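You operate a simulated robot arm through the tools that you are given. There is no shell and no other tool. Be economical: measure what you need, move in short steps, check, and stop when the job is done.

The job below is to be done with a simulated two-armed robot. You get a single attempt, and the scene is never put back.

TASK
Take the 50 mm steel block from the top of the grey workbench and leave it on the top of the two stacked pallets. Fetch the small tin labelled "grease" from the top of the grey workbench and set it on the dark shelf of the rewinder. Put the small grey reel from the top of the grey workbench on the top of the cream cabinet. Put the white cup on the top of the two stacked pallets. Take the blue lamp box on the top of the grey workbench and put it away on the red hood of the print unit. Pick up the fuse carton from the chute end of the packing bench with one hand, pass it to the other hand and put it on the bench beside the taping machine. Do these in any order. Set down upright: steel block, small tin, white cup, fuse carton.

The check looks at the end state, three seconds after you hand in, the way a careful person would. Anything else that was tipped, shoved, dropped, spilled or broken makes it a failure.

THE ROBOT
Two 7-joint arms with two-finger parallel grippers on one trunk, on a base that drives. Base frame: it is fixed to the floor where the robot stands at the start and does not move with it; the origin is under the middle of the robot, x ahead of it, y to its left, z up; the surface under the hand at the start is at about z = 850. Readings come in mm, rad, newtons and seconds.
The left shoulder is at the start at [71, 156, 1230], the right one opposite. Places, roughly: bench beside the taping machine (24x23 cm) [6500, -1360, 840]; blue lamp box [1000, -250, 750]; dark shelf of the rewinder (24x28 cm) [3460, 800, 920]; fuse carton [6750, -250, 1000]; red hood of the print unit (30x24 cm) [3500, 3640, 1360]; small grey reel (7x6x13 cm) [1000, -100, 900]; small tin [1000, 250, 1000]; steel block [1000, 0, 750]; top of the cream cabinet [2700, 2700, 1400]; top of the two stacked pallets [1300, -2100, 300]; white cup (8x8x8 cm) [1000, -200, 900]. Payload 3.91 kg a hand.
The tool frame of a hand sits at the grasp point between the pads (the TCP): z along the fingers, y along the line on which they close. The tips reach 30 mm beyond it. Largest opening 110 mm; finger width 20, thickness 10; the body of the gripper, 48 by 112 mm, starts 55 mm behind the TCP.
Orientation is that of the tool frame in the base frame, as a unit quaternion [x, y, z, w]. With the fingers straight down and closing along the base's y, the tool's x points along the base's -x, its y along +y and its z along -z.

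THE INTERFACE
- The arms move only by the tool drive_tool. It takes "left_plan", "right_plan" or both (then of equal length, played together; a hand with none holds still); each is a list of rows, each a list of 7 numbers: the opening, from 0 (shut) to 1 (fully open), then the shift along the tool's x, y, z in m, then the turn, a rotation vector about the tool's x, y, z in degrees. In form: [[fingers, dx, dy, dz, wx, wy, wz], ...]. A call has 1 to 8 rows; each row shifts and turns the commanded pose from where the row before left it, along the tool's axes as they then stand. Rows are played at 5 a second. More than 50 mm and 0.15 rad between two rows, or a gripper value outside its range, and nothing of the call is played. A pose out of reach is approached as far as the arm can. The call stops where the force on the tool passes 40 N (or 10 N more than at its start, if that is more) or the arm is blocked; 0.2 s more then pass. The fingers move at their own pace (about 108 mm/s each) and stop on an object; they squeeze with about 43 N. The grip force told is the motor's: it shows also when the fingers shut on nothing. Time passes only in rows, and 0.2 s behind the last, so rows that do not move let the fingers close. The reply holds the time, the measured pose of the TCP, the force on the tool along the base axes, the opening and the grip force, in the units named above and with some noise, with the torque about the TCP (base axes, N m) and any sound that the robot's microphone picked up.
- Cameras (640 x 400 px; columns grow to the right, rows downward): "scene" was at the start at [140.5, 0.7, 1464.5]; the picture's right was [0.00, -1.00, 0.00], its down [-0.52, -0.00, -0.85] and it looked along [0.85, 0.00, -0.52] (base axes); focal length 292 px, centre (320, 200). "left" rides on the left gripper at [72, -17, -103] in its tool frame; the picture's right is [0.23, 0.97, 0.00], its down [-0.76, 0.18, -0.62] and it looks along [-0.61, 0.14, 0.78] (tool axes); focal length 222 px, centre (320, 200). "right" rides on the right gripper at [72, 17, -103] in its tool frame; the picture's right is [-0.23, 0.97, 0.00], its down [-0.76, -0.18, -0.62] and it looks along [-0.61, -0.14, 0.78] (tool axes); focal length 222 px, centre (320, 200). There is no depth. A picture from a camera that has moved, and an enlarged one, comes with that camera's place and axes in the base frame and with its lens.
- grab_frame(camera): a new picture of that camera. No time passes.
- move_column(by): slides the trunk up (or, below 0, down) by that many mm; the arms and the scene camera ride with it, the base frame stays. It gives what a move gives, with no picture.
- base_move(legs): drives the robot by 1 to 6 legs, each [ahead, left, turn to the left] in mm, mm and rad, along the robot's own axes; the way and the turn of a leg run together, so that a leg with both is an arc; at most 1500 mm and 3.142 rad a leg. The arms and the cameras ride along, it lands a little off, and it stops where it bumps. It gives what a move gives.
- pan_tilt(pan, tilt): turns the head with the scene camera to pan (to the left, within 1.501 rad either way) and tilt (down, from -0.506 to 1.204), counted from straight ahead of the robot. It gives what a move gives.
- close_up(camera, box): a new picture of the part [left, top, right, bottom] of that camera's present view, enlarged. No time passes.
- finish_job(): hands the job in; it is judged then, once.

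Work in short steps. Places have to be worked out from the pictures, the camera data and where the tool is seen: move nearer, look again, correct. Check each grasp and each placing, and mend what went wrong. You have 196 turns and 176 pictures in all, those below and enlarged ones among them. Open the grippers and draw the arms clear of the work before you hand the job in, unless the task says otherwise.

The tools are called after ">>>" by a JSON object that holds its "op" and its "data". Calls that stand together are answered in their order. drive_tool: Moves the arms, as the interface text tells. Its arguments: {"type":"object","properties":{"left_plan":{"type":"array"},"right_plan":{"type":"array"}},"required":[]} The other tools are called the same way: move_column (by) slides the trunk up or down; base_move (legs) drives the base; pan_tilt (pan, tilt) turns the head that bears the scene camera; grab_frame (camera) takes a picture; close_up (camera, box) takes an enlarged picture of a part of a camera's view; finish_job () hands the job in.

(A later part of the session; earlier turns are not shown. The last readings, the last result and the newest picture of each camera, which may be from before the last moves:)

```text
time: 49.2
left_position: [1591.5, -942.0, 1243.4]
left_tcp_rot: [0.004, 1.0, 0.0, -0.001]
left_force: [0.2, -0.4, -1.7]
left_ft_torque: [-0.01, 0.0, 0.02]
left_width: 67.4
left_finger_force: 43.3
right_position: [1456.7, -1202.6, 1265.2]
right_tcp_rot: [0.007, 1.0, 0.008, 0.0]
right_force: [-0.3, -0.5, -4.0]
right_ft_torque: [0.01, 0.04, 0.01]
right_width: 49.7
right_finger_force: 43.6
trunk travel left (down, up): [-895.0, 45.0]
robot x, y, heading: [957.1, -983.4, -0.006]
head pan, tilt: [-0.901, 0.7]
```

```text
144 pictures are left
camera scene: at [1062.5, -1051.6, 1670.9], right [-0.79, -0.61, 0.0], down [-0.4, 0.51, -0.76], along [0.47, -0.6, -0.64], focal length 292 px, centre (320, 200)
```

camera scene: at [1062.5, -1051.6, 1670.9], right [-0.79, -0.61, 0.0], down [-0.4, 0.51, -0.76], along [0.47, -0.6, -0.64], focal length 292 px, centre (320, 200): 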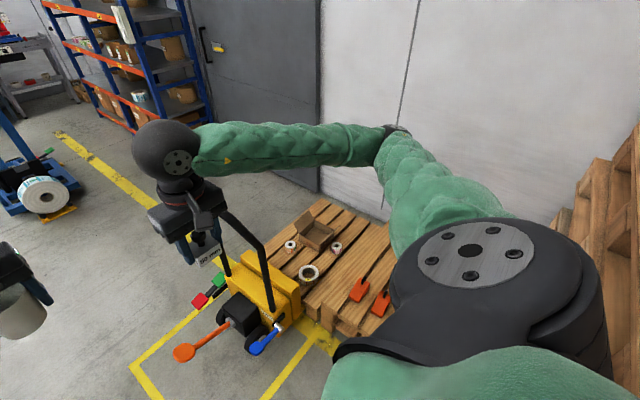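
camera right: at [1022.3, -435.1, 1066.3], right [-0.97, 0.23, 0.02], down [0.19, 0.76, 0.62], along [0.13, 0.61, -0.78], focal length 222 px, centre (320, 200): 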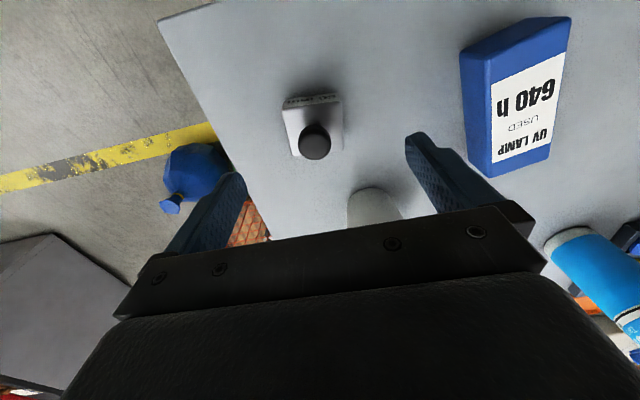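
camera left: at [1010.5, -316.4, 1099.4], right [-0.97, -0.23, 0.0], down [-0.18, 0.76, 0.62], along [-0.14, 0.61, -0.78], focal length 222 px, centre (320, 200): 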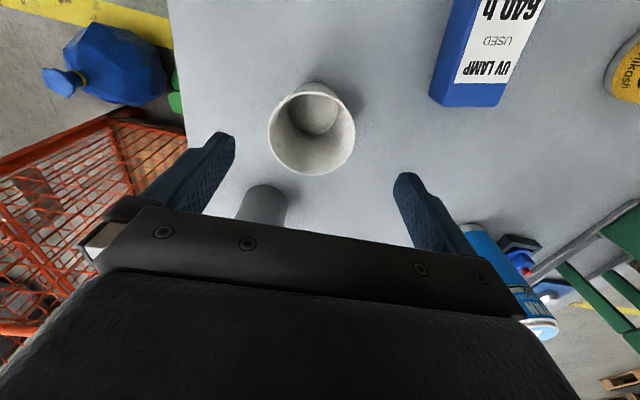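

I now see the free near strip of the pallets (x≈950–1400, y≈-1650…-1780). I shift to about (1190,-900) and turn right to face it, hands held high.

>>> {"op": "base_move", "data": {"legs": [[230, 80, 0], [0, 0, -1.56]]}}

>>> {"op": "pan_tilt", "data": {"pan": 0, "tilt": 0.8}}

>>> {"op": "grab_frame", "data": {"camera": "scene"}}

```text
time: 53.4
left_position: [1586.6, -1393.6, 1246.3]
left_tcp_rot: [0.464, 0.886, -0.002, 0.0]
left_force: [-0.6, 0.3, -0.4]
left_ft_torque: [0.02, -0.05, 0.0]
left_width: 67.7
left_finger_force: 43.3
right_position: [1306.0, -1427.0, 1267.2]
right_tcp_rot: [0.453, 0.891, 0.009, 0.009]
right_force: [-1.4, -0.6, -3.1]
right_ft_torque: [0.11, -0.07, -0.03]
right_width: 49.4
right_finger_force: 42.9
trunk travel left (down, up): [-895.0, 45.0]
robot x, y, heading: [1187.0, -908.0, -0.959]
head pan, tilt: [-0.901, 0.7]
stopped in leg 2: the robot was blocked; the commanded pose is now the measured one
```

```text
time: 54.6
left_position: [1587.6, -1394.9, 1243.7]
left_tcp_rot: [0.465, 0.885, -0.002, -0.001]
left_force: [0.0, -0.7, 1.1]
left_ft_torque: [-0.01, 0.01, 0.0]
left_width: 67.7
left_finger_force: 42.3
right_position: [1305.2, -1429.2, 1266.9]
right_tcp_rot: [0.454, 0.891, 0.011, 0.008]
right_force: [-0.7, -0.8, -3.1]
right_ft_torque: [0.05, 0.02, 0.0]
right_width: 49.6
right_finger_force: 42.7
trunk travel left (down, up): [-895.0, 45.0]
robot x, y, heading: [1186.6, -906.0, -0.962]
head pan, tilt: [0.0, 0.799]
```

```text
143 pictures are left
camera scene: at [1264.8, -1013.0, 1662.5], right [-0.82, -0.57, 0.0], down [-0.41, 0.59, -0.7], along [0.4, -0.57, -0.72], focal length 292 px, centre (320, 200)
```

scene: 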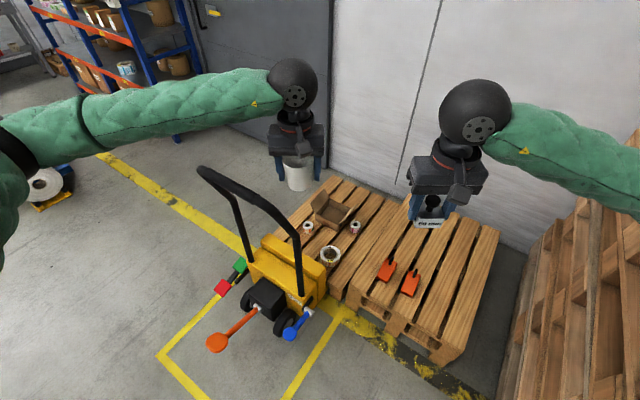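

Turning stopped at heading −0.96, probably the right elbow near the tall stack. I look right and zoom on the pallet top.

>>> {"op": "close_up", "data": {"camera": "scene", "box": [300, 180, 520, 380]}}

>>> {"op": "pan_tilt", "data": {"pan": -0.9, "tilt": 0.8}}

>>> {"op": "grab_frame", "data": {"camera": "scene"}}

```text
2.00 times, centred on (410, 280) of scene
camera zoom: at [1264.8, -1013.0, 1662.5], right [-0.82, -0.57, 0.0], down [-0.41, 0.59, -0.7], along [0.4, -0.57, -0.72], focal length 584 px, centre (140, 40)
```

zoom: 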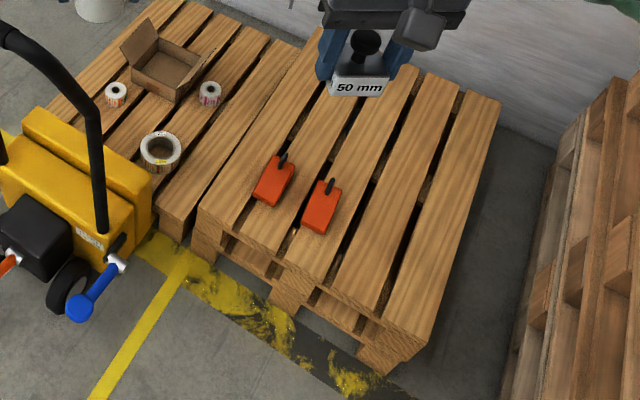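

```text
time: 55.8
left_position: [1587.7, -1395.4, 1243.7]
left_tcp_rot: [0.465, 0.885, -0.001, -0.001]
left_force: [-0.2, 0.5, -0.2]
left_ft_torque: [0.02, 0.03, 0.0]
left_width: 68.0
left_finger_force: 43.2
right_position: [1306.0, -1430.5, 1267.3]
right_tcp_rot: [0.454, 0.891, 0.009, 0.008]
right_force: [-0.8, -0.1, -2.7]
right_ft_torque: [0.0, 0.02, 0.02]
right_width: 49.5
right_finger_force: 42.9
trunk travel left (down, up): [-895.0, 45.0]
robot x, y, heading: [1185.8, -907.7, -0.96]
head pan, tilt: [-0.901, 0.799]
```

```text
141 pictures are left
camera scene: at [1195.7, -1024.2, 1662.6], right [-0.96, 0.29, 0.0], down [0.2, 0.69, -0.7], along [-0.2, -0.67, -0.72], focal length 292 px, centre (320, 200)
```

scene: 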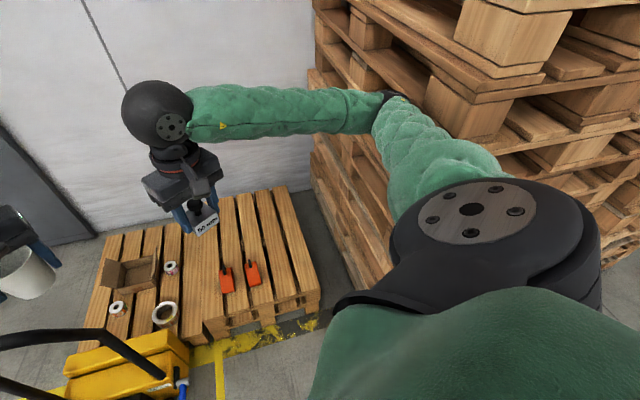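

The elbow was at the tall stack's corner. I shift away to the right/back, complete the turn to face −y, then come forward a little.

>>> {"op": "base_move", "data": {"legs": [[44, 110, 0], [0, 0, -0.61]]}}

>>> {"op": "pan_tilt", "data": {"pan": -0.4, "tilt": 0.8}}

>>> {"op": "grab_frame", "data": {"camera": "scene"}}

```text
time: 58.1
left_position: [1607.8, -1466.8, 1244.6]
left_tcp_rot: [0.548, 0.837, -0.002, -0.001]
left_force: [-0.2, 0.9, -0.1]
left_ft_torque: [-0.03, 0.03, 0.0]
left_width: 67.6
left_finger_force: 43.3
right_position: [1329.4, -1441.4, 1267.9]
right_tcp_rot: [0.533, 0.846, 0.011, 0.01]
right_force: [-0.8, -0.2, -2.7]
right_ft_torque: [0.0, 0.0, -0.02]
right_width: 49.4
right_finger_force: 43.1
trunk travel left (down, up): [-895.0, 45.0]
robot x, y, heading: [1306.8, -914.3, -1.153]
head pan, tilt: [-0.901, 0.799]
stopped in leg 2: the robot was blocked; the commanded pose is now the measured one
```

```text
time: 59.0
left_position: [1607.7, -1468.4, 1242.2]
left_tcp_rot: [0.55, 0.835, -0.003, -0.004]
left_force: [0.1, -0.1, 0.5]
left_ft_torque: [0.04, -0.01, -0.05]
left_width: 68.0
left_finger_force: 43.1
right_position: [1328.7, -1446.2, 1265.7]
right_tcp_rot: [0.535, 0.845, 0.012, 0.008]
right_force: [0.6, 0.3, -3.0]
right_ft_torque: [0.02, 0.0, -0.03]
right_width: 49.5
right_finger_force: 42.6
trunk travel left (down, up): [-895.0, 45.0]
robot x, y, heading: [1307.0, -911.8, -1.16]
head pan, tilt: [-0.4, 0.799]
```

```text
140 pictures are left
camera scene: at [1337.2, -1039.0, 1662.2], right [-1.0, -0.01, 0.01], down [-0.01, 0.72, -0.7], along [0.0, -0.7, -0.72], focal length 292 px, centre (320, 200)
```

scene: 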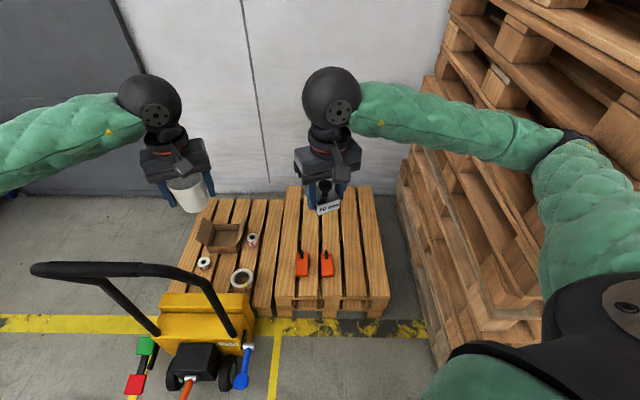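

Contact again is the bent right elbow. Extending the right hand forward pulls that elbow in; I do that first.

>>> {"op": "drive_tool", "data": {"right_plan": [[0.2, -0.043, 0, 0, 0, 0, 0], [0.2, -0.043, 0, 0, 0, 0, 0], [0.2, -0.043, 0, 0, 0, 0, 0], [0.2, -0.043, 0, 0, 0, 0, 0], [0.2, -0.043, 0, 0, 0, 0, 0], [0.2, -0.043, 0, 0, 0, 0, 0], [0.2, -0.043, 0, 0, 0, 0, 0]]}}

>>> {"op": "base_move", "data": {"legs": [[0, 0, -0.41]]}}

>>> {"op": "pan_tilt", "data": {"pan": 0, "tilt": 0.9}}

>>> {"op": "grab_frame", "data": {"camera": "scene"}}

```text
time: 60.6
left_position: [1597.9, -1469.7, 1243.9]
left_tcp_rot: [0.551, 0.835, -0.001, -0.001]
left_force: [0.2, 0.1, 0.2]
left_ft_torque: [0.01, -0.01, 0.01]
left_width: 67.8
left_finger_force: 42.8
right_position: [1448.5, -1716.9, 1264.3]
right_tcp_rot: [0.536, 0.844, 0.013, 0.011]
right_force: [-0.5, -0.7, -3.3]
right_ft_torque: [0.02, 0.02, 0.0]
right_width: 49.6
right_finger_force: 43.4
trunk travel left (down, up): [-895.0, 45.0]
robot x, y, heading: [1307.3, -909.4, -1.162]
head pan, tilt: [-0.4, 0.799]
```

```text
time: 61.9
left_position: [1477.1, -1516.0, 1246.7]
left_tcp_rot: [0.634, 0.773, -0.005, 0.0]
left_force: [-0.3, -0.8, 0.0]
left_ft_torque: [0.0, 0.01, 0.01]
left_width: 67.8
left_finger_force: 43.0
right_position: [1296.3, -1721.7, 1267.4]
right_tcp_rot: [0.61, 0.792, 0.012, 0.013]
right_force: [-0.5, 0.1, -3.0]
right_ft_torque: [0.0, 0.01, 0.05]
right_width: 49.8
right_finger_force: 43.4
trunk travel left (down, up): [-895.0, 45.0]
robot x, y, heading: [1301.9, -914.1, -1.365]
head pan, tilt: [-0.4, 0.799]
stopped in leg 1: the robot was blocked; the commanded pose is now the measured one
```

```text
time: 62.7
left_position: [1479.1, -1516.3, 1246.0]
left_tcp_rot: [0.634, 0.773, -0.004, 0.0]
left_force: [-0.1, 0.8, 0.0]
left_ft_torque: [0.02, -0.01, 0.0]
left_width: 67.6
left_finger_force: 43.0
right_position: [1295.2, -1722.7, 1266.2]
right_tcp_rot: [0.61, 0.792, 0.012, 0.013]
right_force: [0.3, 0.0, -2.7]
right_ft_torque: [0.0, 0.01, -0.01]
right_width: 49.5
right_finger_force: 43.1
trunk travel left (down, up): [-895.0, 45.0]
robot x, y, heading: [1299.1, -913.9, -1.365]
head pan, tilt: [0.0, 0.901]
```

```text
139 pictures are left
camera scene: at [1333.4, -1035.6, 1654.7], right [-0.98, -0.2, 0.0], down [-0.16, 0.77, -0.62], along [0.12, -0.61, -0.78], focal length 292 px, centre (320, 200)
```

scene: 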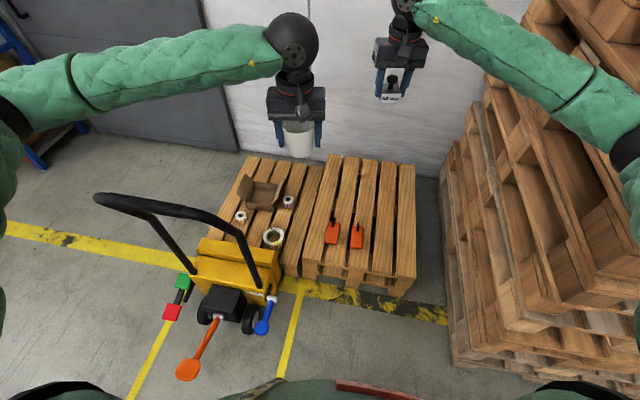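

The robot now faces the pallets (heading −1.37). I zoom in to pick spots on the boards.

>>> {"op": "close_up", "data": {"camera": "scene", "box": [280, 150, 440, 310]}}

```text
2.50 times, centred on (360, 230) of scene
camera zoom: at [1333.4, -1035.6, 1654.7], right [-0.98, -0.2, 0.0], down [-0.16, 0.77, -0.62], along [0.12, -0.61, -0.78], focal length 731 px, centre (220, 125)
```

zoom: 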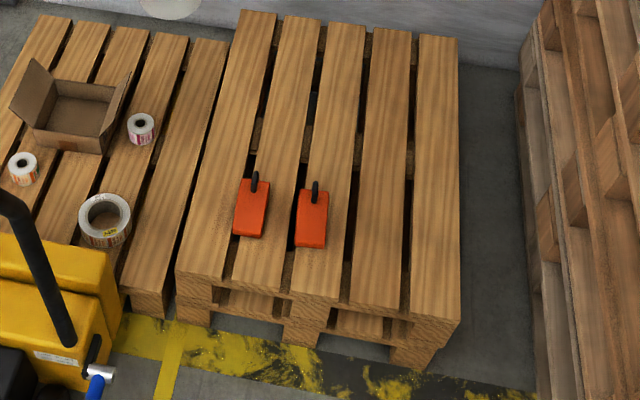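

I check on the right side what the elbow touches before going closer.

>>> {"op": "pan_tilt", "data": {"pan": -0.9, "tilt": 0.7}}

>>> {"op": "grab_frame", "data": {"camera": "scene"}}

>>> {"op": "pan_tilt", "data": {"pan": -1.5, "tilt": 0.9}}

>>> {"op": "grab_frame", "data": {"camera": "scene"}}

```text
time: 63.9
left_position: [1477.8, -1516.8, 1245.0]
left_tcp_rot: [0.635, 0.772, -0.005, 0.0]
left_force: [0.5, 0.7, 0.2]
left_ft_torque: [0.0, 0.01, 0.0]
left_width: 67.9
left_finger_force: 43.4
right_position: [1296.4, -1722.0, 1267.4]
right_tcp_rot: [0.612, 0.791, 0.012, 0.013]
right_force: [-0.6, -0.9, -3.7]
right_ft_torque: [0.0, 0.02, 0.01]
right_width: 49.4
right_finger_force: 43.2
trunk travel left (down, up): [-895.0, 45.0]
robot x, y, heading: [1305.9, -911.8, -1.36]
head pan, tilt: [-0.901, 0.7]
```

```text
137 pictures are left
camera scene: at [1264.0, -1027.1, 1671.1], right [-0.77, 0.64, 0.0], down [0.41, 0.5, -0.77], along [-0.49, -0.59, -0.64], focal length 292 px, centre (320, 200)
```

scene: 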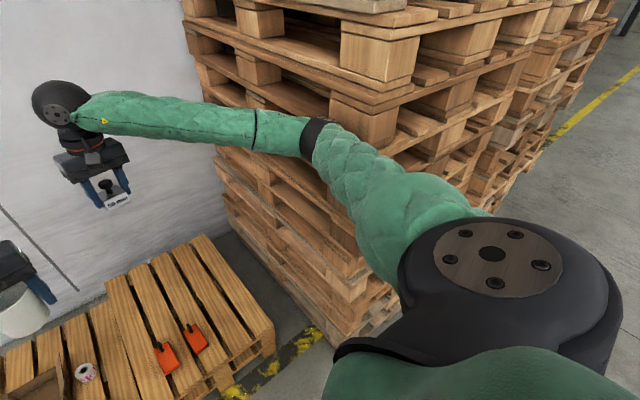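

```text
time: 64.9
left_position: [1477.9, -1517.8, 1246.1]
left_tcp_rot: [0.635, 0.773, -0.003, -0.001]
left_force: [-0.3, 0.0, 0.7]
left_ft_torque: [-0.03, -0.01, 0.01]
left_width: 67.7
left_finger_force: 43.1
right_position: [1295.5, -1721.8, 1268.3]
right_tcp_rot: [0.611, 0.791, 0.012, 0.012]
right_force: [1.1, -0.2, -3.2]
right_ft_torque: [0.01, -0.04, 0.0]
right_width: 49.3
right_finger_force: 43.1
trunk travel left (down, up): [-895.0, 45.0]
robot x, y, heading: [1300.9, -910.1, -1.365]
head pan, tilt: [-1.499, 0.901]
```

```text
136 pictures are left
camera scene: at [1245.7, -982.6, 1655.0], right [-0.27, 0.96, 0.0], down [0.75, 0.21, -0.62], along [-0.6, -0.17, -0.78], focal length 292 px, centre (320, 200)
```

scene: 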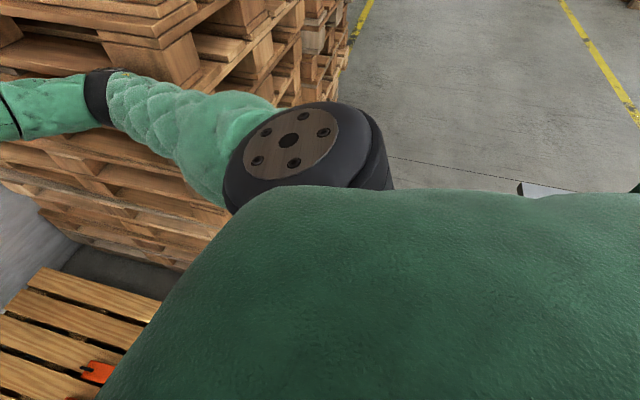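

The right arm can place the block within reach from here, but the left arm must stay high above the truck's handle. I raise the left hand first and move the right one above the chosen board (1145,−1850), then lower the column by the same amount.

>>> {"op": "drive_tool", "data": {"left_plan": [[0.45, 0, 0, -0.047, 0, 0, 0], [0.45, 0, 0, -0.047, 0, 0, 0], [0.45, 0, 0, -0.047, 0, 0, 0], [0.45, 0, 0, -0.047, 0, 0, 0]], "right_plan": [[0.2, -0.0215, -0.0445, 0, 0, 0, 0], [0.2, -0.0215, -0.0445, 0, 0, 0, 0], [0.2, -0.0215, -0.0445, 0, 0, 0, 0], [0.2, -0.0215, -0.0445, 0, 0, 0, 0]]}}

>>> {"op": "move_column", "data": {"by": -190}}

>>> {"op": "pan_tilt", "data": {"pan": 0, "tilt": 0.7}}

>>> {"op": "grab_frame", "data": {"camera": "scene"}}

```text
time: 66.1
left_position: [1520.4, -1516.8, 1436.1]
left_tcp_rot: [0.611, 0.792, -0.007, -0.001]
left_force: [0.2, 0.7, -0.3]
left_ft_torque: [-0.08, -0.02, 0.02]
left_width: 67.7
left_finger_force: 43.0
right_position: [1220.1, -1868.4, 1263.7]
right_tcp_rot: [0.582, 0.813, 0.013, 0.012]
right_force: [0.6, 0.7, -2.2]
right_ft_torque: [-0.02, 0.04, 0.0]
right_width: 49.5
right_finger_force: 42.9
trunk travel left (down, up): [-895.0, 45.0]
robot x, y, heading: [1305.8, -931.6, -1.309]
head pan, tilt: [-1.499, 0.901]
stopped in row 4 (left hand): the arm was blocked; the commanded pose is now the measured one
```

```text
time: 68.2
left_position: [1522.5, -1518.2, 1243.1]
left_tcp_rot: [0.61, 0.792, -0.007, -0.002]
left_force: [-0.6, 0.3, -0.8]
left_ft_torque: [-0.03, 0.01, 0.01]
left_width: 67.8
left_finger_force: 43.1
right_position: [1216.9, -1870.0, 1073.6]
right_tcp_rot: [0.584, 0.812, 0.012, 0.01]
right_force: [0.1, -0.3, -2.3]
right_ft_torque: [-0.01, 0.0, 0.0]
right_width: 49.6
right_finger_force: 43.0
trunk travel left (down, up): [-705.0, 235.0]
robot x, y, heading: [1305.4, -929.5, -1.307]
head pan, tilt: [-1.499, 0.901]
```

```text
time: 69.8
left_position: [1522.9, -1517.8, 1243.4]
left_tcp_rot: [0.611, 0.791, -0.006, -0.003]
left_force: [0.4, 0.0, 0.2]
left_ft_torque: [0.01, 0.0, -0.01]
left_width: 68.1
left_finger_force: 42.3
right_position: [1216.6, -1870.6, 1074.4]
right_tcp_rot: [0.583, 0.812, 0.011, 0.01]
right_force: [0.1, -0.1, -3.0]
right_ft_torque: [0.03, 0.01, -0.01]
right_width: 49.5
right_finger_force: 43.3
trunk travel left (down, up): [-705.0, 235.0]
robot x, y, heading: [1302.3, -931.8, -1.302]
head pan, tilt: [0.0, 0.7]
```

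```text
135 pictures are left
camera scene: at [1356.4, -1055.9, 1480.7], right [-0.97, -0.26, 0.01], down [-0.18, 0.62, -0.76], along [0.19, -0.74, -0.65], focal length 292 px, centre (320, 200)
```

scene: 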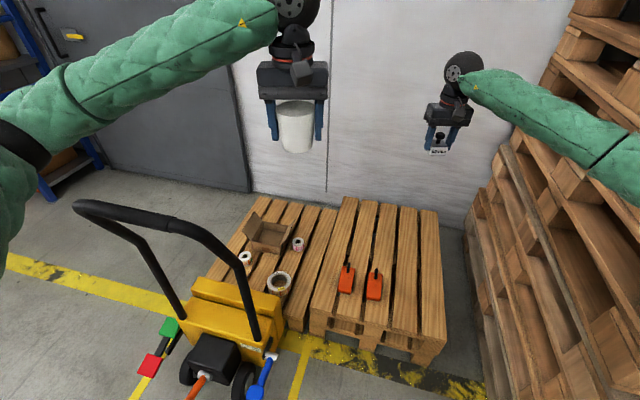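

The forearm still pressed on the stack and nudged the base. Better target: the free leftmost board (x≈1508). I swing the right hand left, away from the stack.

>>> {"op": "drive_tool", "data": {"right_plan": [[0.2, 0, 0.047, 0, 0, 0, 0], [0.2, 0, 0.047, 0, 0, 0, 0], [0.2, 0, 0.047, 0, 0, 0, 0], [0.2, 0, 0.047, 0, 0, 0, 0], [0.2, 0, 0.047, 0, 0, 0, 0], [0.2, 0, 0.047, 0, 0, 0, 0]]}}

>>> {"op": "base_move", "data": {"legs": [[80, 20, 0]]}}

>>> {"op": "grab_frame", "data": {"camera": "scene"}}

>>> {"op": "grab_frame", "data": {"camera": "right"}}

```text
time: 71.2
left_position: [1506.1, -1522.7, 1242.9]
left_tcp_rot: [0.613, 0.79, -0.002, 0.001]
left_force: [0.1, 0.1, -0.8]
left_ft_torque: [-0.03, 0.04, 0.0]
left_width: 68.2
left_finger_force: 43.2
right_position: [1465.8, -1783.9, 1079.3]
right_tcp_rot: [0.587, 0.81, 0.015, 0.014]
right_force: [-0.3, 0.2, -2.4]
right_ft_torque: [0.05, 0.0, 0.0]
right_width: 49.6
right_finger_force: 42.5
trunk travel left (down, up): [-705.0, 235.0]
robot x, y, heading: [1303.9, -929.2, -1.314]
head pan, tilt: [0.0, 0.7]
```

```text
time: 72.3
left_position: [1547.6, -1595.0, 1243.8]
left_tcp_rot: [0.613, 0.79, -0.002, 0.001]
left_force: [0.2, -0.4, -0.1]
left_ft_torque: [-0.01, -0.01, 0.01]
left_width: 67.6
left_finger_force: 42.9
right_position: [1505.7, -1856.7, 1080.0]
right_tcp_rot: [0.587, 0.81, 0.015, 0.014]
right_force: [0.3, -0.1, -3.9]
right_ft_torque: [0.06, 0.02, -0.03]
right_width: 49.3
right_finger_force: 43.1
trunk travel left (down, up): [-705.0, 235.0]
robot x, y, heading: [1343.5, -1004.0, -1.31]
head pan, tilt: [0.0, 0.7]
```

```text
134 pictures are left
camera scene: at [1379.5, -1133.0, 1481.0], right [-0.97, -0.26, 0.0], down [-0.17, 0.62, -0.76], along [0.2, -0.74, -0.65], focal length 292 px, centre (320, 200)
```

scene: 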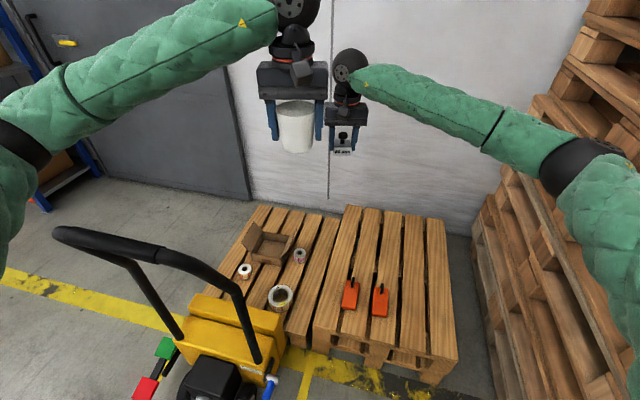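

```text
133 pictures are left
camera right: at [1495.4, -1783.7, 1183.8], right [1.0, 0.09, 0.04], down [0.04, -0.78, 0.62], along [0.09, -0.61, -0.78], focal length 222 px, centre (320, 200)
```

right: 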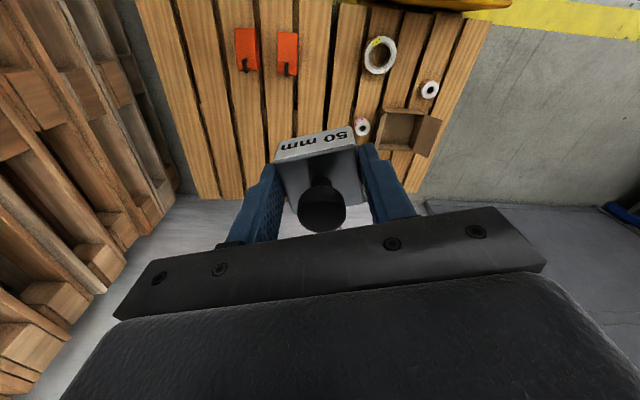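

I zoom into the right hand's camera to find the leftmost board precisely.

>>> {"op": "close_up", "data": {"camera": "right", "box": [180, 0, 480, 187]}}

>>> {"op": "close_up", "data": {"camera": "scene", "box": [200, 190, 480, 390]}}

```text
2.13 times, centred on (330, 94) of right
camera zoom: at [1495.4, -1783.7, 1183.8], right [1.0, 0.09, 0.04], down [0.04, -0.78, 0.62], along [0.09, -0.61, -0.78], focal length 474 px, centre (299, 427)
```

zoom: 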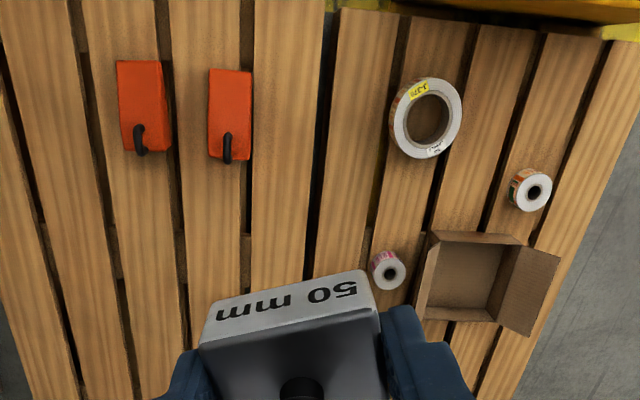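

```text
2.00 times, centred on (340, 290) of scene
camera zoom: at [1379.5, -1133.0, 1481.0], right [-0.97, -0.26, 0.0], down [-0.17, 0.62, -0.76], along [0.2, -0.74, -0.65], focal length 584 px, centre (280, 20)
```

zoom: 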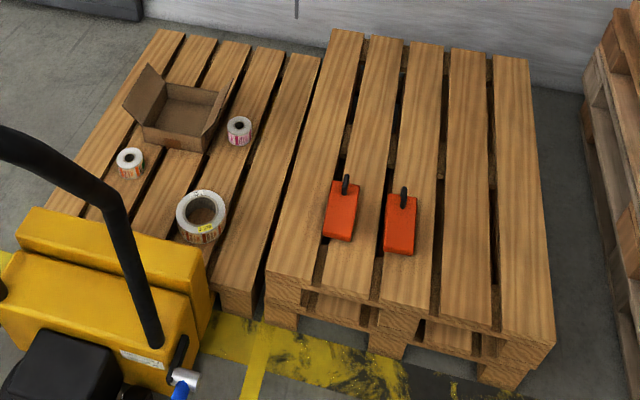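

Leftmost board runs at x≈1467–1578; orange item lies left-adjacent at x<1468. I set the right hand over (1535,−1880), raise the left hand, and lower the column.

>>> {"op": "drive_tool", "data": {"left_plan": [[0.45, 0, 0, -0.047, 0, 0, 0], [0.45, 0, 0, -0.047, 0, 0, 0], [0.45, 0, 0, -0.047, 0, 0, 0], [0.45, 0, 0, -0.047, 0, 0, 0]], "right_plan": [[0.2, -0.015, 0.01, 0, 0, 0, 0], [0.2, -0.016, 0.01, 0, 0, 0, 0], [0.2, 0, 0, 0.045, 0, 0, 0], [0.2, 0, 0, 0.045, 0, 0, 0]]}}

>>> {"op": "move_column", "data": {"by": -250}}

>>> {"op": "drive_tool", "data": {"right_plan": [[0.2, 0, 0, 0.045, 0, 0, 0], [0.2, 0, 0, 0.045, 0, 0, 0], [0.2, 0, 0, 0.045, 0, 0, 0], [0.2, 0, 0, 0.045, 0, 0, 0], [0.2, 0, 0, 0.045, 0, 0, 0], [0.2, 0, 0, 0.045, 0, 0, 0]]}}

>>> {"op": "grab_frame", "data": {"camera": "scene"}}

>>> {"op": "grab_frame", "data": {"camera": "right"}}

```text
time: 73.3
left_position: [1543.6, -1595.1, 1432.9]
left_tcp_rot: [0.614, 0.789, -0.002, 0.001]
left_force: [0.4, -0.1, 0.5]
left_ft_torque: [-0.01, -0.01, 0.01]
left_width: 67.6
left_finger_force: 43.0
right_position: [1539.5, -1878.5, 989.6]
right_tcp_rot: [0.586, 0.81, 0.014, 0.015]
right_force: [0.0, 0.1, -2.8]
right_ft_torque: [-0.03, -0.02, 0.02]
right_width: 49.6
right_finger_force: 43.1
trunk travel left (down, up): [-705.0, 235.0]
robot x, y, heading: [1342.7, -1004.0, -1.31]
head pan, tilt: [0.0, 0.7]
```

```text
time: 75.8
left_position: [1544.4, -1595.8, 1181.5]
left_tcp_rot: [0.613, 0.79, -0.002, 0.001]
left_force: [0.4, -0.5, -0.3]
left_ft_torque: [0.01, 0.0, 0.01]
left_width: 67.8
left_finger_force: 42.6
right_position: [1541.8, -1877.1, 739.4]
right_tcp_rot: [0.586, 0.81, 0.015, 0.015]
right_force: [-0.8, -0.4, -3.8]
right_ft_torque: [0.04, -0.02, -0.02]
right_width: 49.8
right_finger_force: 42.8
trunk travel left (down, up): [-455.0, 485.0]
robot x, y, heading: [1340.4, -1000.4, -1.309]
head pan, tilt: [0.0, 0.7]
```

```text
time: 77.2
left_position: [1545.9, -1596.0, 1182.4]
left_tcp_rot: [0.613, 0.79, -0.002, 0.001]
left_force: [0.0, 0.6, 0.2]
left_ft_torque: [0.03, -0.04, 0.02]
left_width: 67.9
left_finger_force: 42.7
right_position: [1549.6, -1876.8, 469.8]
right_tcp_rot: [0.586, 0.81, 0.016, 0.014]
right_force: [-0.5, -0.8, -2.4]
right_ft_torque: [0.04, -0.01, 0.0]
right_width: 49.3
right_finger_force: 42.6
trunk travel left (down, up): [-455.0, 485.0]
robot x, y, heading: [1344.5, -1003.8, -1.316]
head pan, tilt: [0.0, 0.7]
```

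```text
130 pictures are left
camera scene: at [1378.9, -1133.3, 1230.8], right [-0.97, -0.26, 0.0], down [-0.17, 0.62, -0.76], along [0.2, -0.74, -0.65], focal length 292 px, centre (320, 200)
```

scene: 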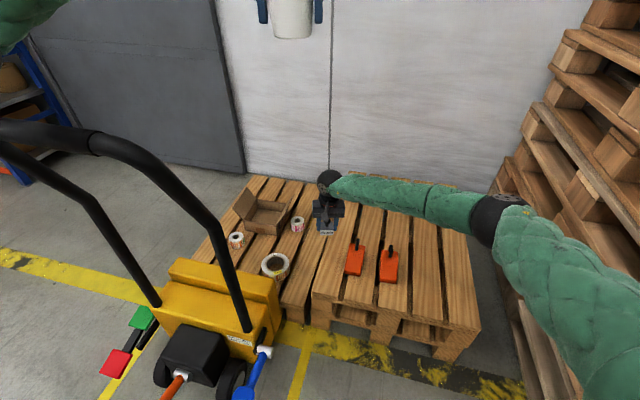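

```text
129 pictures are left
camera right: at [1539.0, -1803.3, 573.3], right [1.0, 0.09, 0.04], down [0.04, -0.78, 0.62], along [0.09, -0.61, -0.78], focal length 222 px, centre (320, 200)
```

right: 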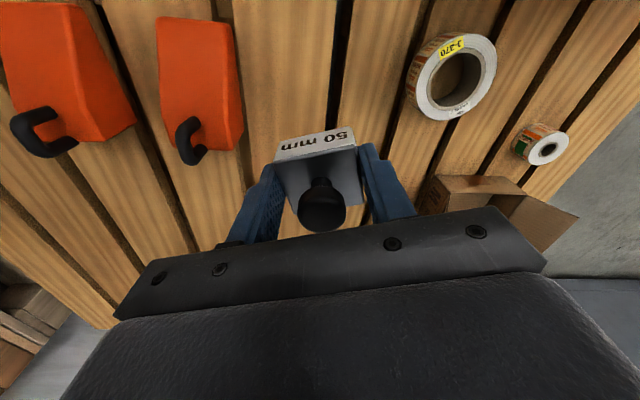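

Block sits at the board's right edge; I shift 18 mm left, correct a small tilt and lower to just above the boards.

>>> {"op": "drive_tool", "data": {"right_plan": [[0.2, 0.006, -0.017, 0, 1.4, 0, 0], [0.2, 0, 0, 0.04, 0, 0, 0], [0.2, 0, 0, 0.04, 0, 0, 0], [0.2, 0, 0, 0.035, 0, 0, 0]]}}

>>> {"op": "grab_frame", "data": {"camera": "right"}}

>>> {"op": "close_up", "data": {"camera": "scene", "box": [260, 170, 420, 320]}}

```text
time: 78.2
left_position: [1545.0, -1596.5, 1182.2]
left_tcp_rot: [0.614, 0.789, -0.002, 0.001]
left_force: [-0.2, 0.3, -1.1]
left_ft_torque: [0.01, 0.01, -0.02]
left_width: 67.7
left_finger_force: 43.7
right_position: [1534.9, -1877.0, 351.8]
right_tcp_rot: [0.586, 0.81, 0.005, 0.007]
right_force: [0.2, -0.5, -3.5]
right_ft_torque: [0.02, 0.01, -0.03]
right_width: 49.8
right_finger_force: 43.6
trunk travel left (down, up): [-455.0, 485.0]
robot x, y, heading: [1343.4, -1004.5, -1.31]
head pan, tilt: [0.0, 0.7]
```

```text
128 pictures are left
camera right: at [1526.7, -1803.2, 456.7], right [1.0, 0.09, 0.02], down [0.06, -0.78, 0.62], along [0.07, -0.62, -0.78], focal length 222 px, centre (320, 200)
```

right: 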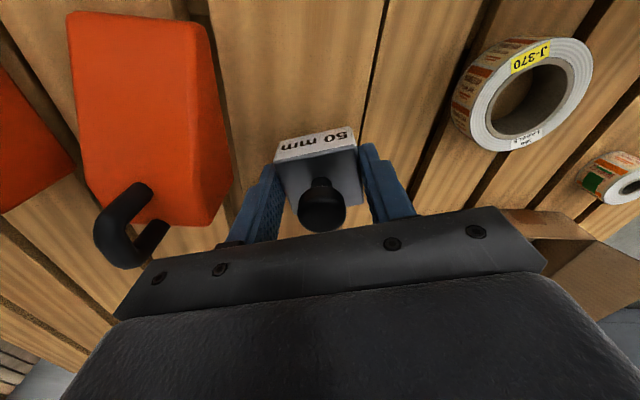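

```text
2.67 times, centred on (340, 245) of scene
camera zoom: at [1379.1, -1133.2, 1230.8], right [-0.97, -0.26, 0.0], down [-0.17, 0.62, -0.76], along [0.2, -0.74, -0.65], focal length 779 px, centre (267, 80)
```

zoom: 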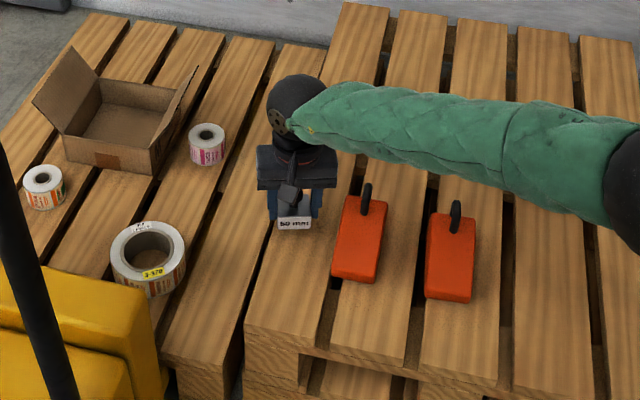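

Block hovers ~10 mm above the board; I nudge it 12 mm left to centre and lower until contact.

>>> {"op": "drive_tool", "data": {"right_plan": [[0.2, 0.004, -0.011, 0, 0, 0, 0], [0.2, 0, 0, 0.005, 0, 0, 0], [0.2, 0, 0, 0.004, 0, 0, 0], [0.2, 0, 0, 0.003, 0, 0, 0]]}}

```text
time: 79.2
left_position: [1545.6, -1595.0, 1181.6]
left_tcp_rot: [0.613, 0.79, -0.002, 0.001]
left_force: [0.8, 1.0, 0.5]
left_ft_torque: [0.0, -0.03, 0.02]
left_width: 67.9
left_finger_force: 43.0
right_position: [1524.4, -1874.4, 341.1]
right_tcp_rot: [0.586, 0.81, 0.006, 0.007]
right_force: [-0.1, -0.7, -2.8]
right_ft_torque: [-0.03, -0.04, -0.02]
right_width: 49.8
right_finger_force: 43.0
trunk travel left (down, up): [-455.0, 485.0]
robot x, y, heading: [1339.6, -1002.3, -1.312]
head pan, tilt: [0.0, 0.7]
```

No contact yet at 341; I continue down slowly.

>>> {"op": "drive_tool", "data": {"right_plan": [[0.2, 0, 0, 0.003, 0, 0, 0], [0.2, 0, 0, 0.003, 0, 0, 0], [0.2, 0, 0, 0.002, 0, 0, 0]]}}

>>> {"op": "grab_frame", "data": {"camera": "right"}}

```text
time: 80.0
left_position: [1545.1, -1594.9, 1181.2]
left_tcp_rot: [0.613, 0.79, -0.002, 0.0]
left_force: [-0.8, -0.4, -0.3]
left_ft_torque: [0.02, 0.02, -0.02]
left_width: 67.7
left_finger_force: 42.9
right_position: [1523.7, -1874.5, 333.6]
right_tcp_rot: [0.586, 0.81, 0.005, 0.006]
right_force: [-0.5, -0.6, -3.6]
right_ft_torque: [-0.01, 0.02, -0.01]
right_width: 49.4
right_finger_force: 43.3
trunk travel left (down, up): [-455.0, 485.0]
robot x, y, heading: [1343.2, -999.0, -1.312]
head pan, tilt: [0.0, 0.7]
```

```text
126 pictures are left
camera right: at [1515.2, -1801.5, 436.8], right [1.0, 0.09, 0.02], down [0.06, -0.78, 0.62], along [0.07, -0.62, -0.78], focal length 222 px, centre (320, 200)
```

right: 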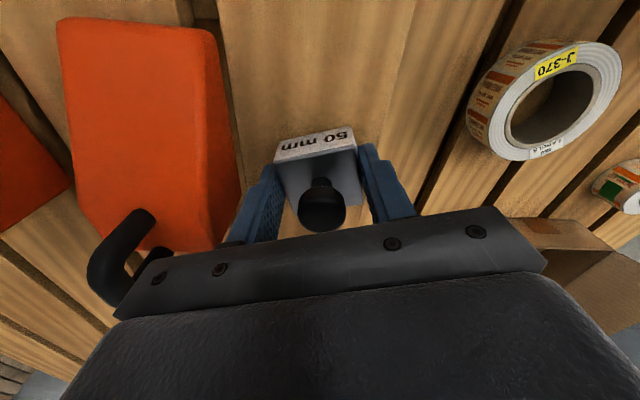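

Still free; continue down.

>>> {"op": "drive_tool", "data": {"right_plan": [[0.2, 0, 0, 0.003, 0, 0, 0], [0.2, 0, 0, 0.003, 0, 0, 0], [0.2, 0, 0, 0.003, 0, 0, 0], [0.2, 0, 0, 0.003, 0, 0, 0]]}}

```text
time: 81.0
left_position: [1544.8, -1593.0, 1184.8]
left_tcp_rot: [0.613, 0.79, -0.003, 0.002]
left_force: [0.0, -0.3, -0.1]
left_ft_torque: [-0.04, 0.01, -0.01]
left_width: 67.6
left_finger_force: 43.3
right_position: [1524.3, -1876.4, 328.0]
right_tcp_rot: [0.587, 0.81, 0.004, 0.01]
right_force: [-4.0, 3.2, 37.9]
right_ft_torque: [-0.25, 1.01, -0.09]
right_width: 50.1
right_finger_force: 43.5
trunk travel left (down, up): [-455.0, 485.0]
robot x, y, heading: [1345.3, -1004.7, -1.309]
head pan, tilt: [0.0, 0.7]
```

Contact (board ≈ 289). I release gently with a limited opening and rise straight up.

>>> {"op": "drive_tool", "data": {"right_plan": [[0.2, 0, 0, -0.002, 0, 0, 0], [0.65, 0, 0, 0, 0, 0, 0], [0.65, 0, 0, 0, 0, 0, 0], [0.65, 0, 0, -0.03, 0, 0, 0], [0.65, 0, 0, -0.045, 0, 0, 0], [0.65, 0, 0, -0.045, 0, 0, 0], [0.65, 0, 0, -0.045, 0, 0, 0], [0.65, 0, 0, -0.045, 0, 0, 0]]}}

>>> {"op": "grab_frame", "data": {"camera": "right"}}

>>> {"op": "close_up", "data": {"camera": "scene", "box": [240, 170, 400, 320]}}

```text
time: 82.8
left_position: [1544.6, -1594.8, 1182.6]
left_tcp_rot: [0.613, 0.79, -0.003, 0.001]
left_force: [-0.1, -0.3, 0.3]
left_ft_torque: [-0.01, 0.0, 0.01]
left_width: 67.8
left_finger_force: 43.0
right_position: [1520.8, -1875.6, 533.6]
right_tcp_rot: [0.587, 0.81, 0.005, 0.007]
right_force: [0.3, -0.4, 0.3]
right_ft_torque: [-0.01, 0.01, 0.03]
right_width: 71.4
right_finger_force: 0.0
trunk travel left (down, up): [-455.0, 485.0]
robot x, y, heading: [1343.9, -1004.7, -1.312]
head pan, tilt: [0.0, 0.7]
```

```text
125 pictures are left
camera right: at [1513.1, -1801.3, 637.7], right [1.0, 0.09, 0.02], down [0.06, -0.78, 0.62], along [0.07, -0.62, -0.78], focal length 222 px, centre (320, 200)
```

right: 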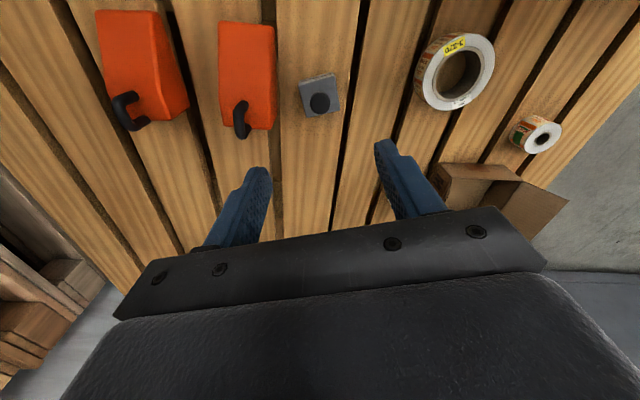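

```text
2.67 times, centred on (320, 245) of scene
camera zoom: at [1378.7, -1131.6, 1230.9], right [-0.97, -0.26, 0.0], down [-0.17, 0.62, -0.76], along [0.2, -0.74, -0.64], focal length 779 px, centre (320, 80)
```

zoom: 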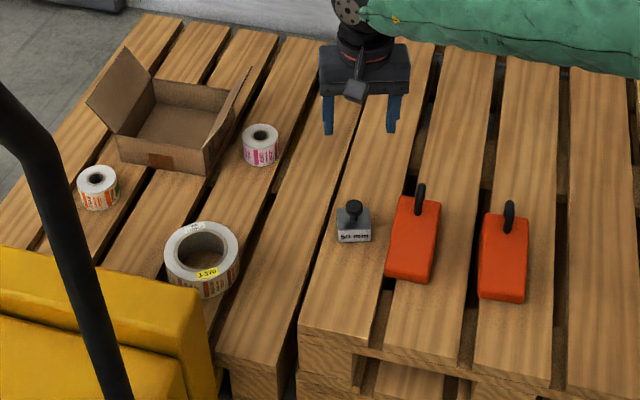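

The block stands upright on the board. The left arm cannot lower the cup here because of the truck handle, so I will re-grip the cup with the right hand at the bench. I raise both hands/column and turn back left.

>>> {"op": "drive_tool", "data": {"right_plan": [[0.65, 0, 0, -0.048, 0, 0, 0], [0.65, 0, 0, -0.048, 0, 0, 0], [0.65, 0, 0, -0.048, 0, 0, 0], [0.65, 0, 0, -0.048, 0, 0, 0], [0.65, 0, 0, -0.048, 0, 0, 0], [1, 0.03, 0, -0.035, 0, 0, 0], [1, 0.04, 0, -0.03, 0, 0, 0], [1, 0.04, 0, -0.03, 0, 0, 0]]}}

>>> {"op": "move_column", "data": {"by": 330}}

>>> {"op": "drive_tool", "data": {"left_plan": [[0.45, 0, 0, 0.045, 0, 0, 0], [0.45, 0, 0, 0.045, 0, 0, 0], [0.45, 0, 0, 0.045, 0, 0, 0], [0.45, 0, 0, 0.045, 0, 0, 0], [0.45, 0, 0, 0.045, 0, 0, 0]]}}

>>> {"op": "base_move", "data": {"legs": [[0, 0, 1.31], [0, 0, 1.571], [0, 330, 0]]}}

>>> {"op": "pan_tilt", "data": {"pan": 0, "tilt": 0.75}}

>>> {"op": "grab_frame", "data": {"camera": "scene"}}

```text
time: 84.7
left_position: [1544.1, -1595.3, 1182.6]
left_tcp_rot: [0.612, 0.791, -0.003, 0.002]
left_force: [-0.1, 0.1, 0.6]
left_ft_torque: [-0.03, 0.06, 0.01]
left_width: 67.8
left_finger_force: 43.1
right_position: [1479.6, -1769.4, 869.3]
right_tcp_rot: [0.586, 0.81, 0.004, 0.008]
right_force: [-1.3, -0.4, -0.8]
right_ft_torque: [-0.02, -0.03, 0.0]
right_width: 109.9
right_finger_force: 0.1
trunk travel left (down, up): [-455.0, 485.0]
robot x, y, heading: [1342.9, -1004.6, -1.314]
head pan, tilt: [0.0, 0.7]
```

```text
time: 87.9
left_position: [1544.8, -1595.9, 1512.0]
left_tcp_rot: [0.613, 0.79, -0.003, 0.002]
left_force: [0.7, 0.0, -0.6]
left_ft_torque: [-0.01, -0.02, -0.01]
left_width: 67.9
left_finger_force: 42.9
right_position: [1479.9, -1770.9, 1198.0]
right_tcp_rot: [0.587, 0.81, 0.005, 0.007]
right_force: [0.4, -0.8, -0.5]
right_ft_torque: [-0.02, 0.02, -0.03]
right_width: 109.9
right_finger_force: 0.0
trunk travel left (down, up): [-785.0, 155.0]
robot x, y, heading: [1341.1, -1000.9, -1.311]
head pan, tilt: [0.0, 0.7]
```

```text
time: 89.1
left_position: [1545.9, -1597.6, 1287.0]
left_tcp_rot: [0.613, 0.79, -0.003, 0.0]
left_force: [-0.3, -0.3, -0.7]
left_ft_torque: [0.01, 0.02, 0.01]
left_width: 67.8
left_finger_force: 43.5
right_position: [1479.8, -1772.6, 1198.5]
right_tcp_rot: [0.586, 0.81, 0.005, 0.006]
right_force: [-0.3, 0.0, -0.2]
right_ft_torque: [0.04, -0.02, -0.02]
right_width: 109.9
right_finger_force: 0.1
trunk travel left (down, up): [-785.0, 155.0]
robot x, y, heading: [1339.1, -1003.6, -1.313]
head pan, tilt: [0.0, 0.7]
```

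```text
time: 98.4
left_position: [962.1, -378.9, 1287.3]
left_tcp_rot: [0.708, -0.707, -0.001, -0.002]
left_force: [-0.8, -0.4, 0.5]
left_ft_torque: [0.03, -0.01, 0.02]
left_width: 67.7
left_finger_force: 42.9
right_position: [1068.5, -225.8, 1197.8]
right_tcp_rot: [0.73, -0.684, -0.007, 0.004]
right_force: [0.1, -0.4, -0.4]
right_ft_torque: [-0.01, -0.02, 0.04]
right_width: 109.9
right_finger_force: 0.1
trunk travel left (down, up): [-785.0, 155.0]
robot x, y, heading: [1008.6, -1006.2, 1.584]
head pan, tilt: [0.0, 0.7]
```

```text
time: 99.0
left_position: [962.1, -378.8, 1286.1]
left_tcp_rot: [0.707, -0.707, -0.001, -0.002]
left_force: [-0.7, 0.4, -0.3]
left_ft_torque: [0.03, -0.03, 0.05]
left_width: 67.6
left_finger_force: 42.3
right_position: [1067.0, -225.7, 1198.7]
right_tcp_rot: [0.73, -0.683, -0.008, 0.004]
right_force: [0.2, 0.2, 0.1]
right_ft_torque: [-0.01, 0.0, 0.02]
right_width: 110.0
right_finger_force: 0.1
trunk travel left (down, up): [-785.0, 155.0]
robot x, y, heading: [1010.6, -1004.0, 1.585]
head pan, tilt: [0.0, 0.75]
```

```text
123 pictures are left
camera scene: at [1006.2, -870.4, 1556.6], right [1.0, 0.01, 0.0], down [0.01, -0.68, -0.73], along [-0.01, 0.73, -0.68], focal length 292 px, centre (320, 200)
```

scene: 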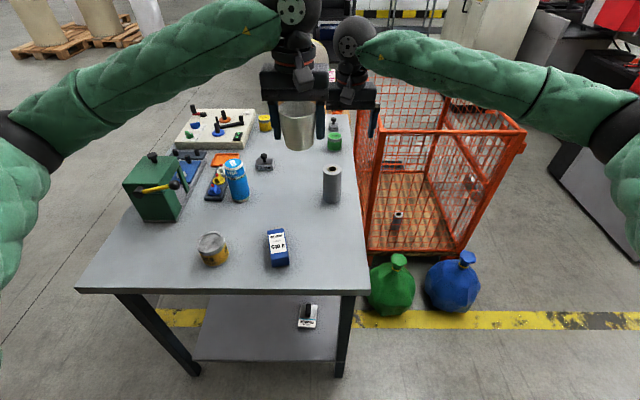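

Now I set the cup down with the left hand on the free bench spot near (1020,−370), the right hand moving aside first.

>>> {"op": "drive_tool", "data": {"left_plan": [[0.45, 0, 0, 0, 0, 0, 0], [0.45, 0, 0, 0, 0, 0, 0], [0.45, -0.01, -0.03, 0, 0, 0, 0], [0.45, 0, -0.03, 0, 0, 0, 0], [0.45, 0, 0, 0.048, 0, 0, 0], [0.45, 0, 0, 0.048, 0, 0, 0], [0.45, 0, 0, 0.048, 0, 0, 0], [0.45, 0, 0, 0.048, 0, 0, 0]], "right_plan": [[1, 0.019, -0.045, 0, 0, 0, 0], [1, 0.019, -0.045, 0, 0, 0, 0], [1, 0.019, -0.045, 0, 0, 0, 0], [1, 0.019, -0.045, 0, 0, 0, 0], [1, 0.019, -0.045, 0, 0, 0, 0], [1, 0, 0, 0, 0, 0, 0], [1, 0, 0, 0, 0, 0, 0], [1, 0, 0, 0, 0, 0, 0]]}}

>>> {"op": "drive_tool", "data": {"left_plan": [[0.45, 0, 0, 0.048, 0, 0, 0], [0.45, 0, 0, 0.048, 0, 0, 0], [0.45, 0, 0, 0.048, 0, 0, 0], [0.45, 0, 0, 0.04, 0, 0, 0], [0.45, 0, 0, 0.006, 0, 0, 0]]}}

>>> {"op": "grab_frame", "data": {"camera": "scene"}}

```text
time: 100.8
left_position: [1023.6, -368.5, 1098.7]
left_tcp_rot: [-0.707, 0.707, 0.001, 0.003]
left_force: [0.2, -0.5, 0.1]
left_ft_torque: [-0.04, -0.03, 0.05]
left_width: 67.8
left_finger_force: 43.2
right_position: [1297.7, -305.9, 1192.6]
right_tcp_rot: [0.73, -0.683, -0.008, 0.004]
right_force: [-0.3, 0.7, -0.5]
right_ft_torque: [-0.02, -0.04, 0.03]
right_width: 109.9
right_finger_force: 0.0
trunk travel left (down, up): [-785.0, 155.0]
robot x, y, heading: [1010.7, -1002.7, 1.579]
head pan, tilt: [0.0, 0.75]
```

```text
time: 102.0
left_position: [1021.8, -366.2, 907.7]
left_tcp_rot: [-0.707, 0.707, 0.001, 0.004]
left_force: [-0.6, 0.0, -1.9]
left_ft_torque: [0.02, 0.02, -0.02]
left_width: 67.8
left_finger_force: 43.7
right_position: [1297.7, -306.5, 1192.2]
right_tcp_rot: [0.73, -0.683, -0.008, 0.004]
right_force: [0.2, -0.1, -0.8]
right_ft_torque: [-0.02, -0.03, 0.01]
right_width: 109.6
right_finger_force: 0.1
trunk travel left (down, up): [-785.0, 155.0]
robot x, y, heading: [1010.4, -1006.1, 1.58]
head pan, tilt: [0.0, 0.75]
```

```text
122 pictures are left
camera scene: at [1007.4, -870.7, 1556.7], right [1.0, 0.01, 0.0], down [0.01, -0.68, -0.73], along [-0.01, 0.73, -0.68], focal length 292 px, centre (320, 200)
```

scene: 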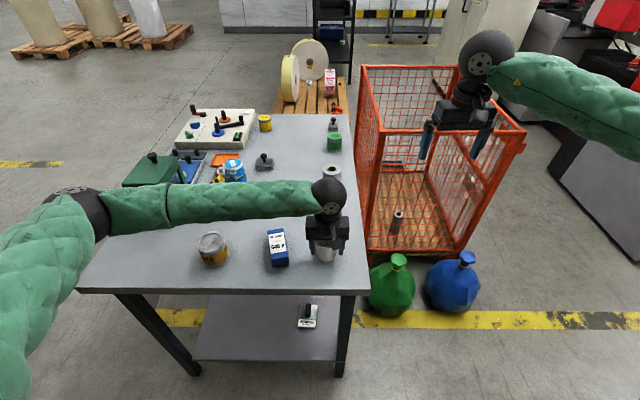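

I lower the last 10 mm, release and rise.

>>> {"op": "drive_tool", "data": {"left_plan": [[0.45, 0, 0, 0.005, 0, 0, 0], [0.45, 0, 0, 0.004, 0, 0, 0], [0.75, 0, 0, 0, 0, 0, 0], [0.9, 0, 0, 0, 0, 0, 0], [0.9, 0, 0, -0.045, 0, 0, 0], [0.9, 0, 0, -0.048, 0, 0, 0], [0.9, 0, 0, -0.048, 0, 0, 0], [0.9, 0, 0, -0.048, 0, 0, 0]]}}

>>> {"op": "drive_tool", "data": {"left_plan": [[0.9, 0.01, 0.04, -0.02, 0, 0, 0], [0.9, 0.01, 0.045, -0.02, 0, 0, 0], [0.9, 0.01, 0.045, -0.02, 0, 0, 0], [0.9, 0, 0.045, -0.02, 0, 0, 0], [0.9, 0, 0.045, 0, 0, 0, 0], [0.9, 0, 0.045, 0, 0, 0, 0]], "right_plan": [[1, 0, 0, 0, 0, 0, 1], [1, 0, 0, 0, 0, 0, 1.5], [1, 0.01, 0.04, 0, 0, 0, 0], [1, 0.01, 0.045, 0, 0, 0, 0], [1, 0.01, 0.045, 0, 0, 0, 0], [1, 0.01, 0.045, 0, 0, 0, 0]]}}

>>> {"op": "grab_frame", "data": {"camera": "right"}}

>>> {"op": "close_up", "data": {"camera": "scene", "box": [240, 180, 400, 280]}}

```text
time: 103.8
left_position: [1027.1, -367.1, 1087.6]
left_tcp_rot: [-0.707, 0.707, 0.001, 0.002]
left_force: [-0.6, 0.0, 0.3]
left_ft_torque: [0.01, -0.01, -0.02]
left_width: 99.2
left_finger_force: 0.1
right_position: [1296.6, -306.3, 1193.0]
right_tcp_rot: [0.73, -0.683, -0.009, 0.004]
right_force: [-0.9, -0.5, 0.7]
right_ft_torque: [0.0, -0.01, 0.03]
right_width: 109.9
right_finger_force: 0.0
trunk travel left (down, up): [-785.0, 155.0]
robot x, y, heading: [1004.9, -1003.9, 1.582]
head pan, tilt: [0.0, 0.75]
```

```text
refused: row 2 steps farther than a row can; nothing moved
```

```text
121 pictures are left
camera right: at [1287.4, -381.0, 1296.5], right [-0.99, 0.16, 0.02], down [0.14, 0.77, 0.62], along [0.09, 0.62, -0.78], focal length 222 px, centre (320, 200)
```

right: 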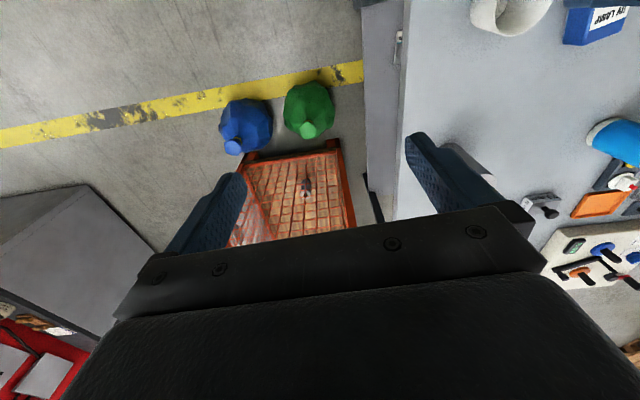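

```text
4.00 times, centred on (320, 230) of scene
camera zoom: at [1007.5, -871.5, 1556.6], right [1.0, 0.01, 0.0], down [0.01, -0.68, -0.73], along [-0.01, 0.73, -0.68], focal length 1169 px, centre (320, 80)
```

zoom: 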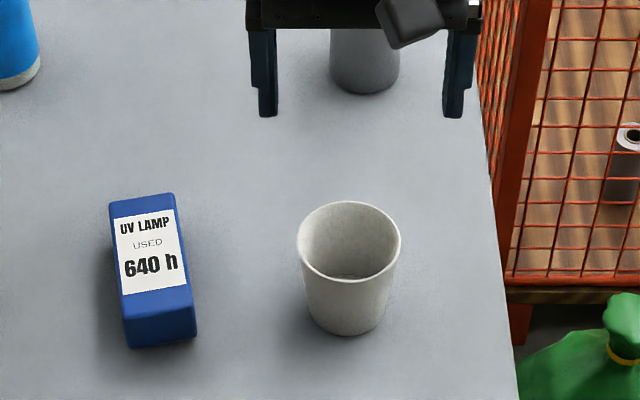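

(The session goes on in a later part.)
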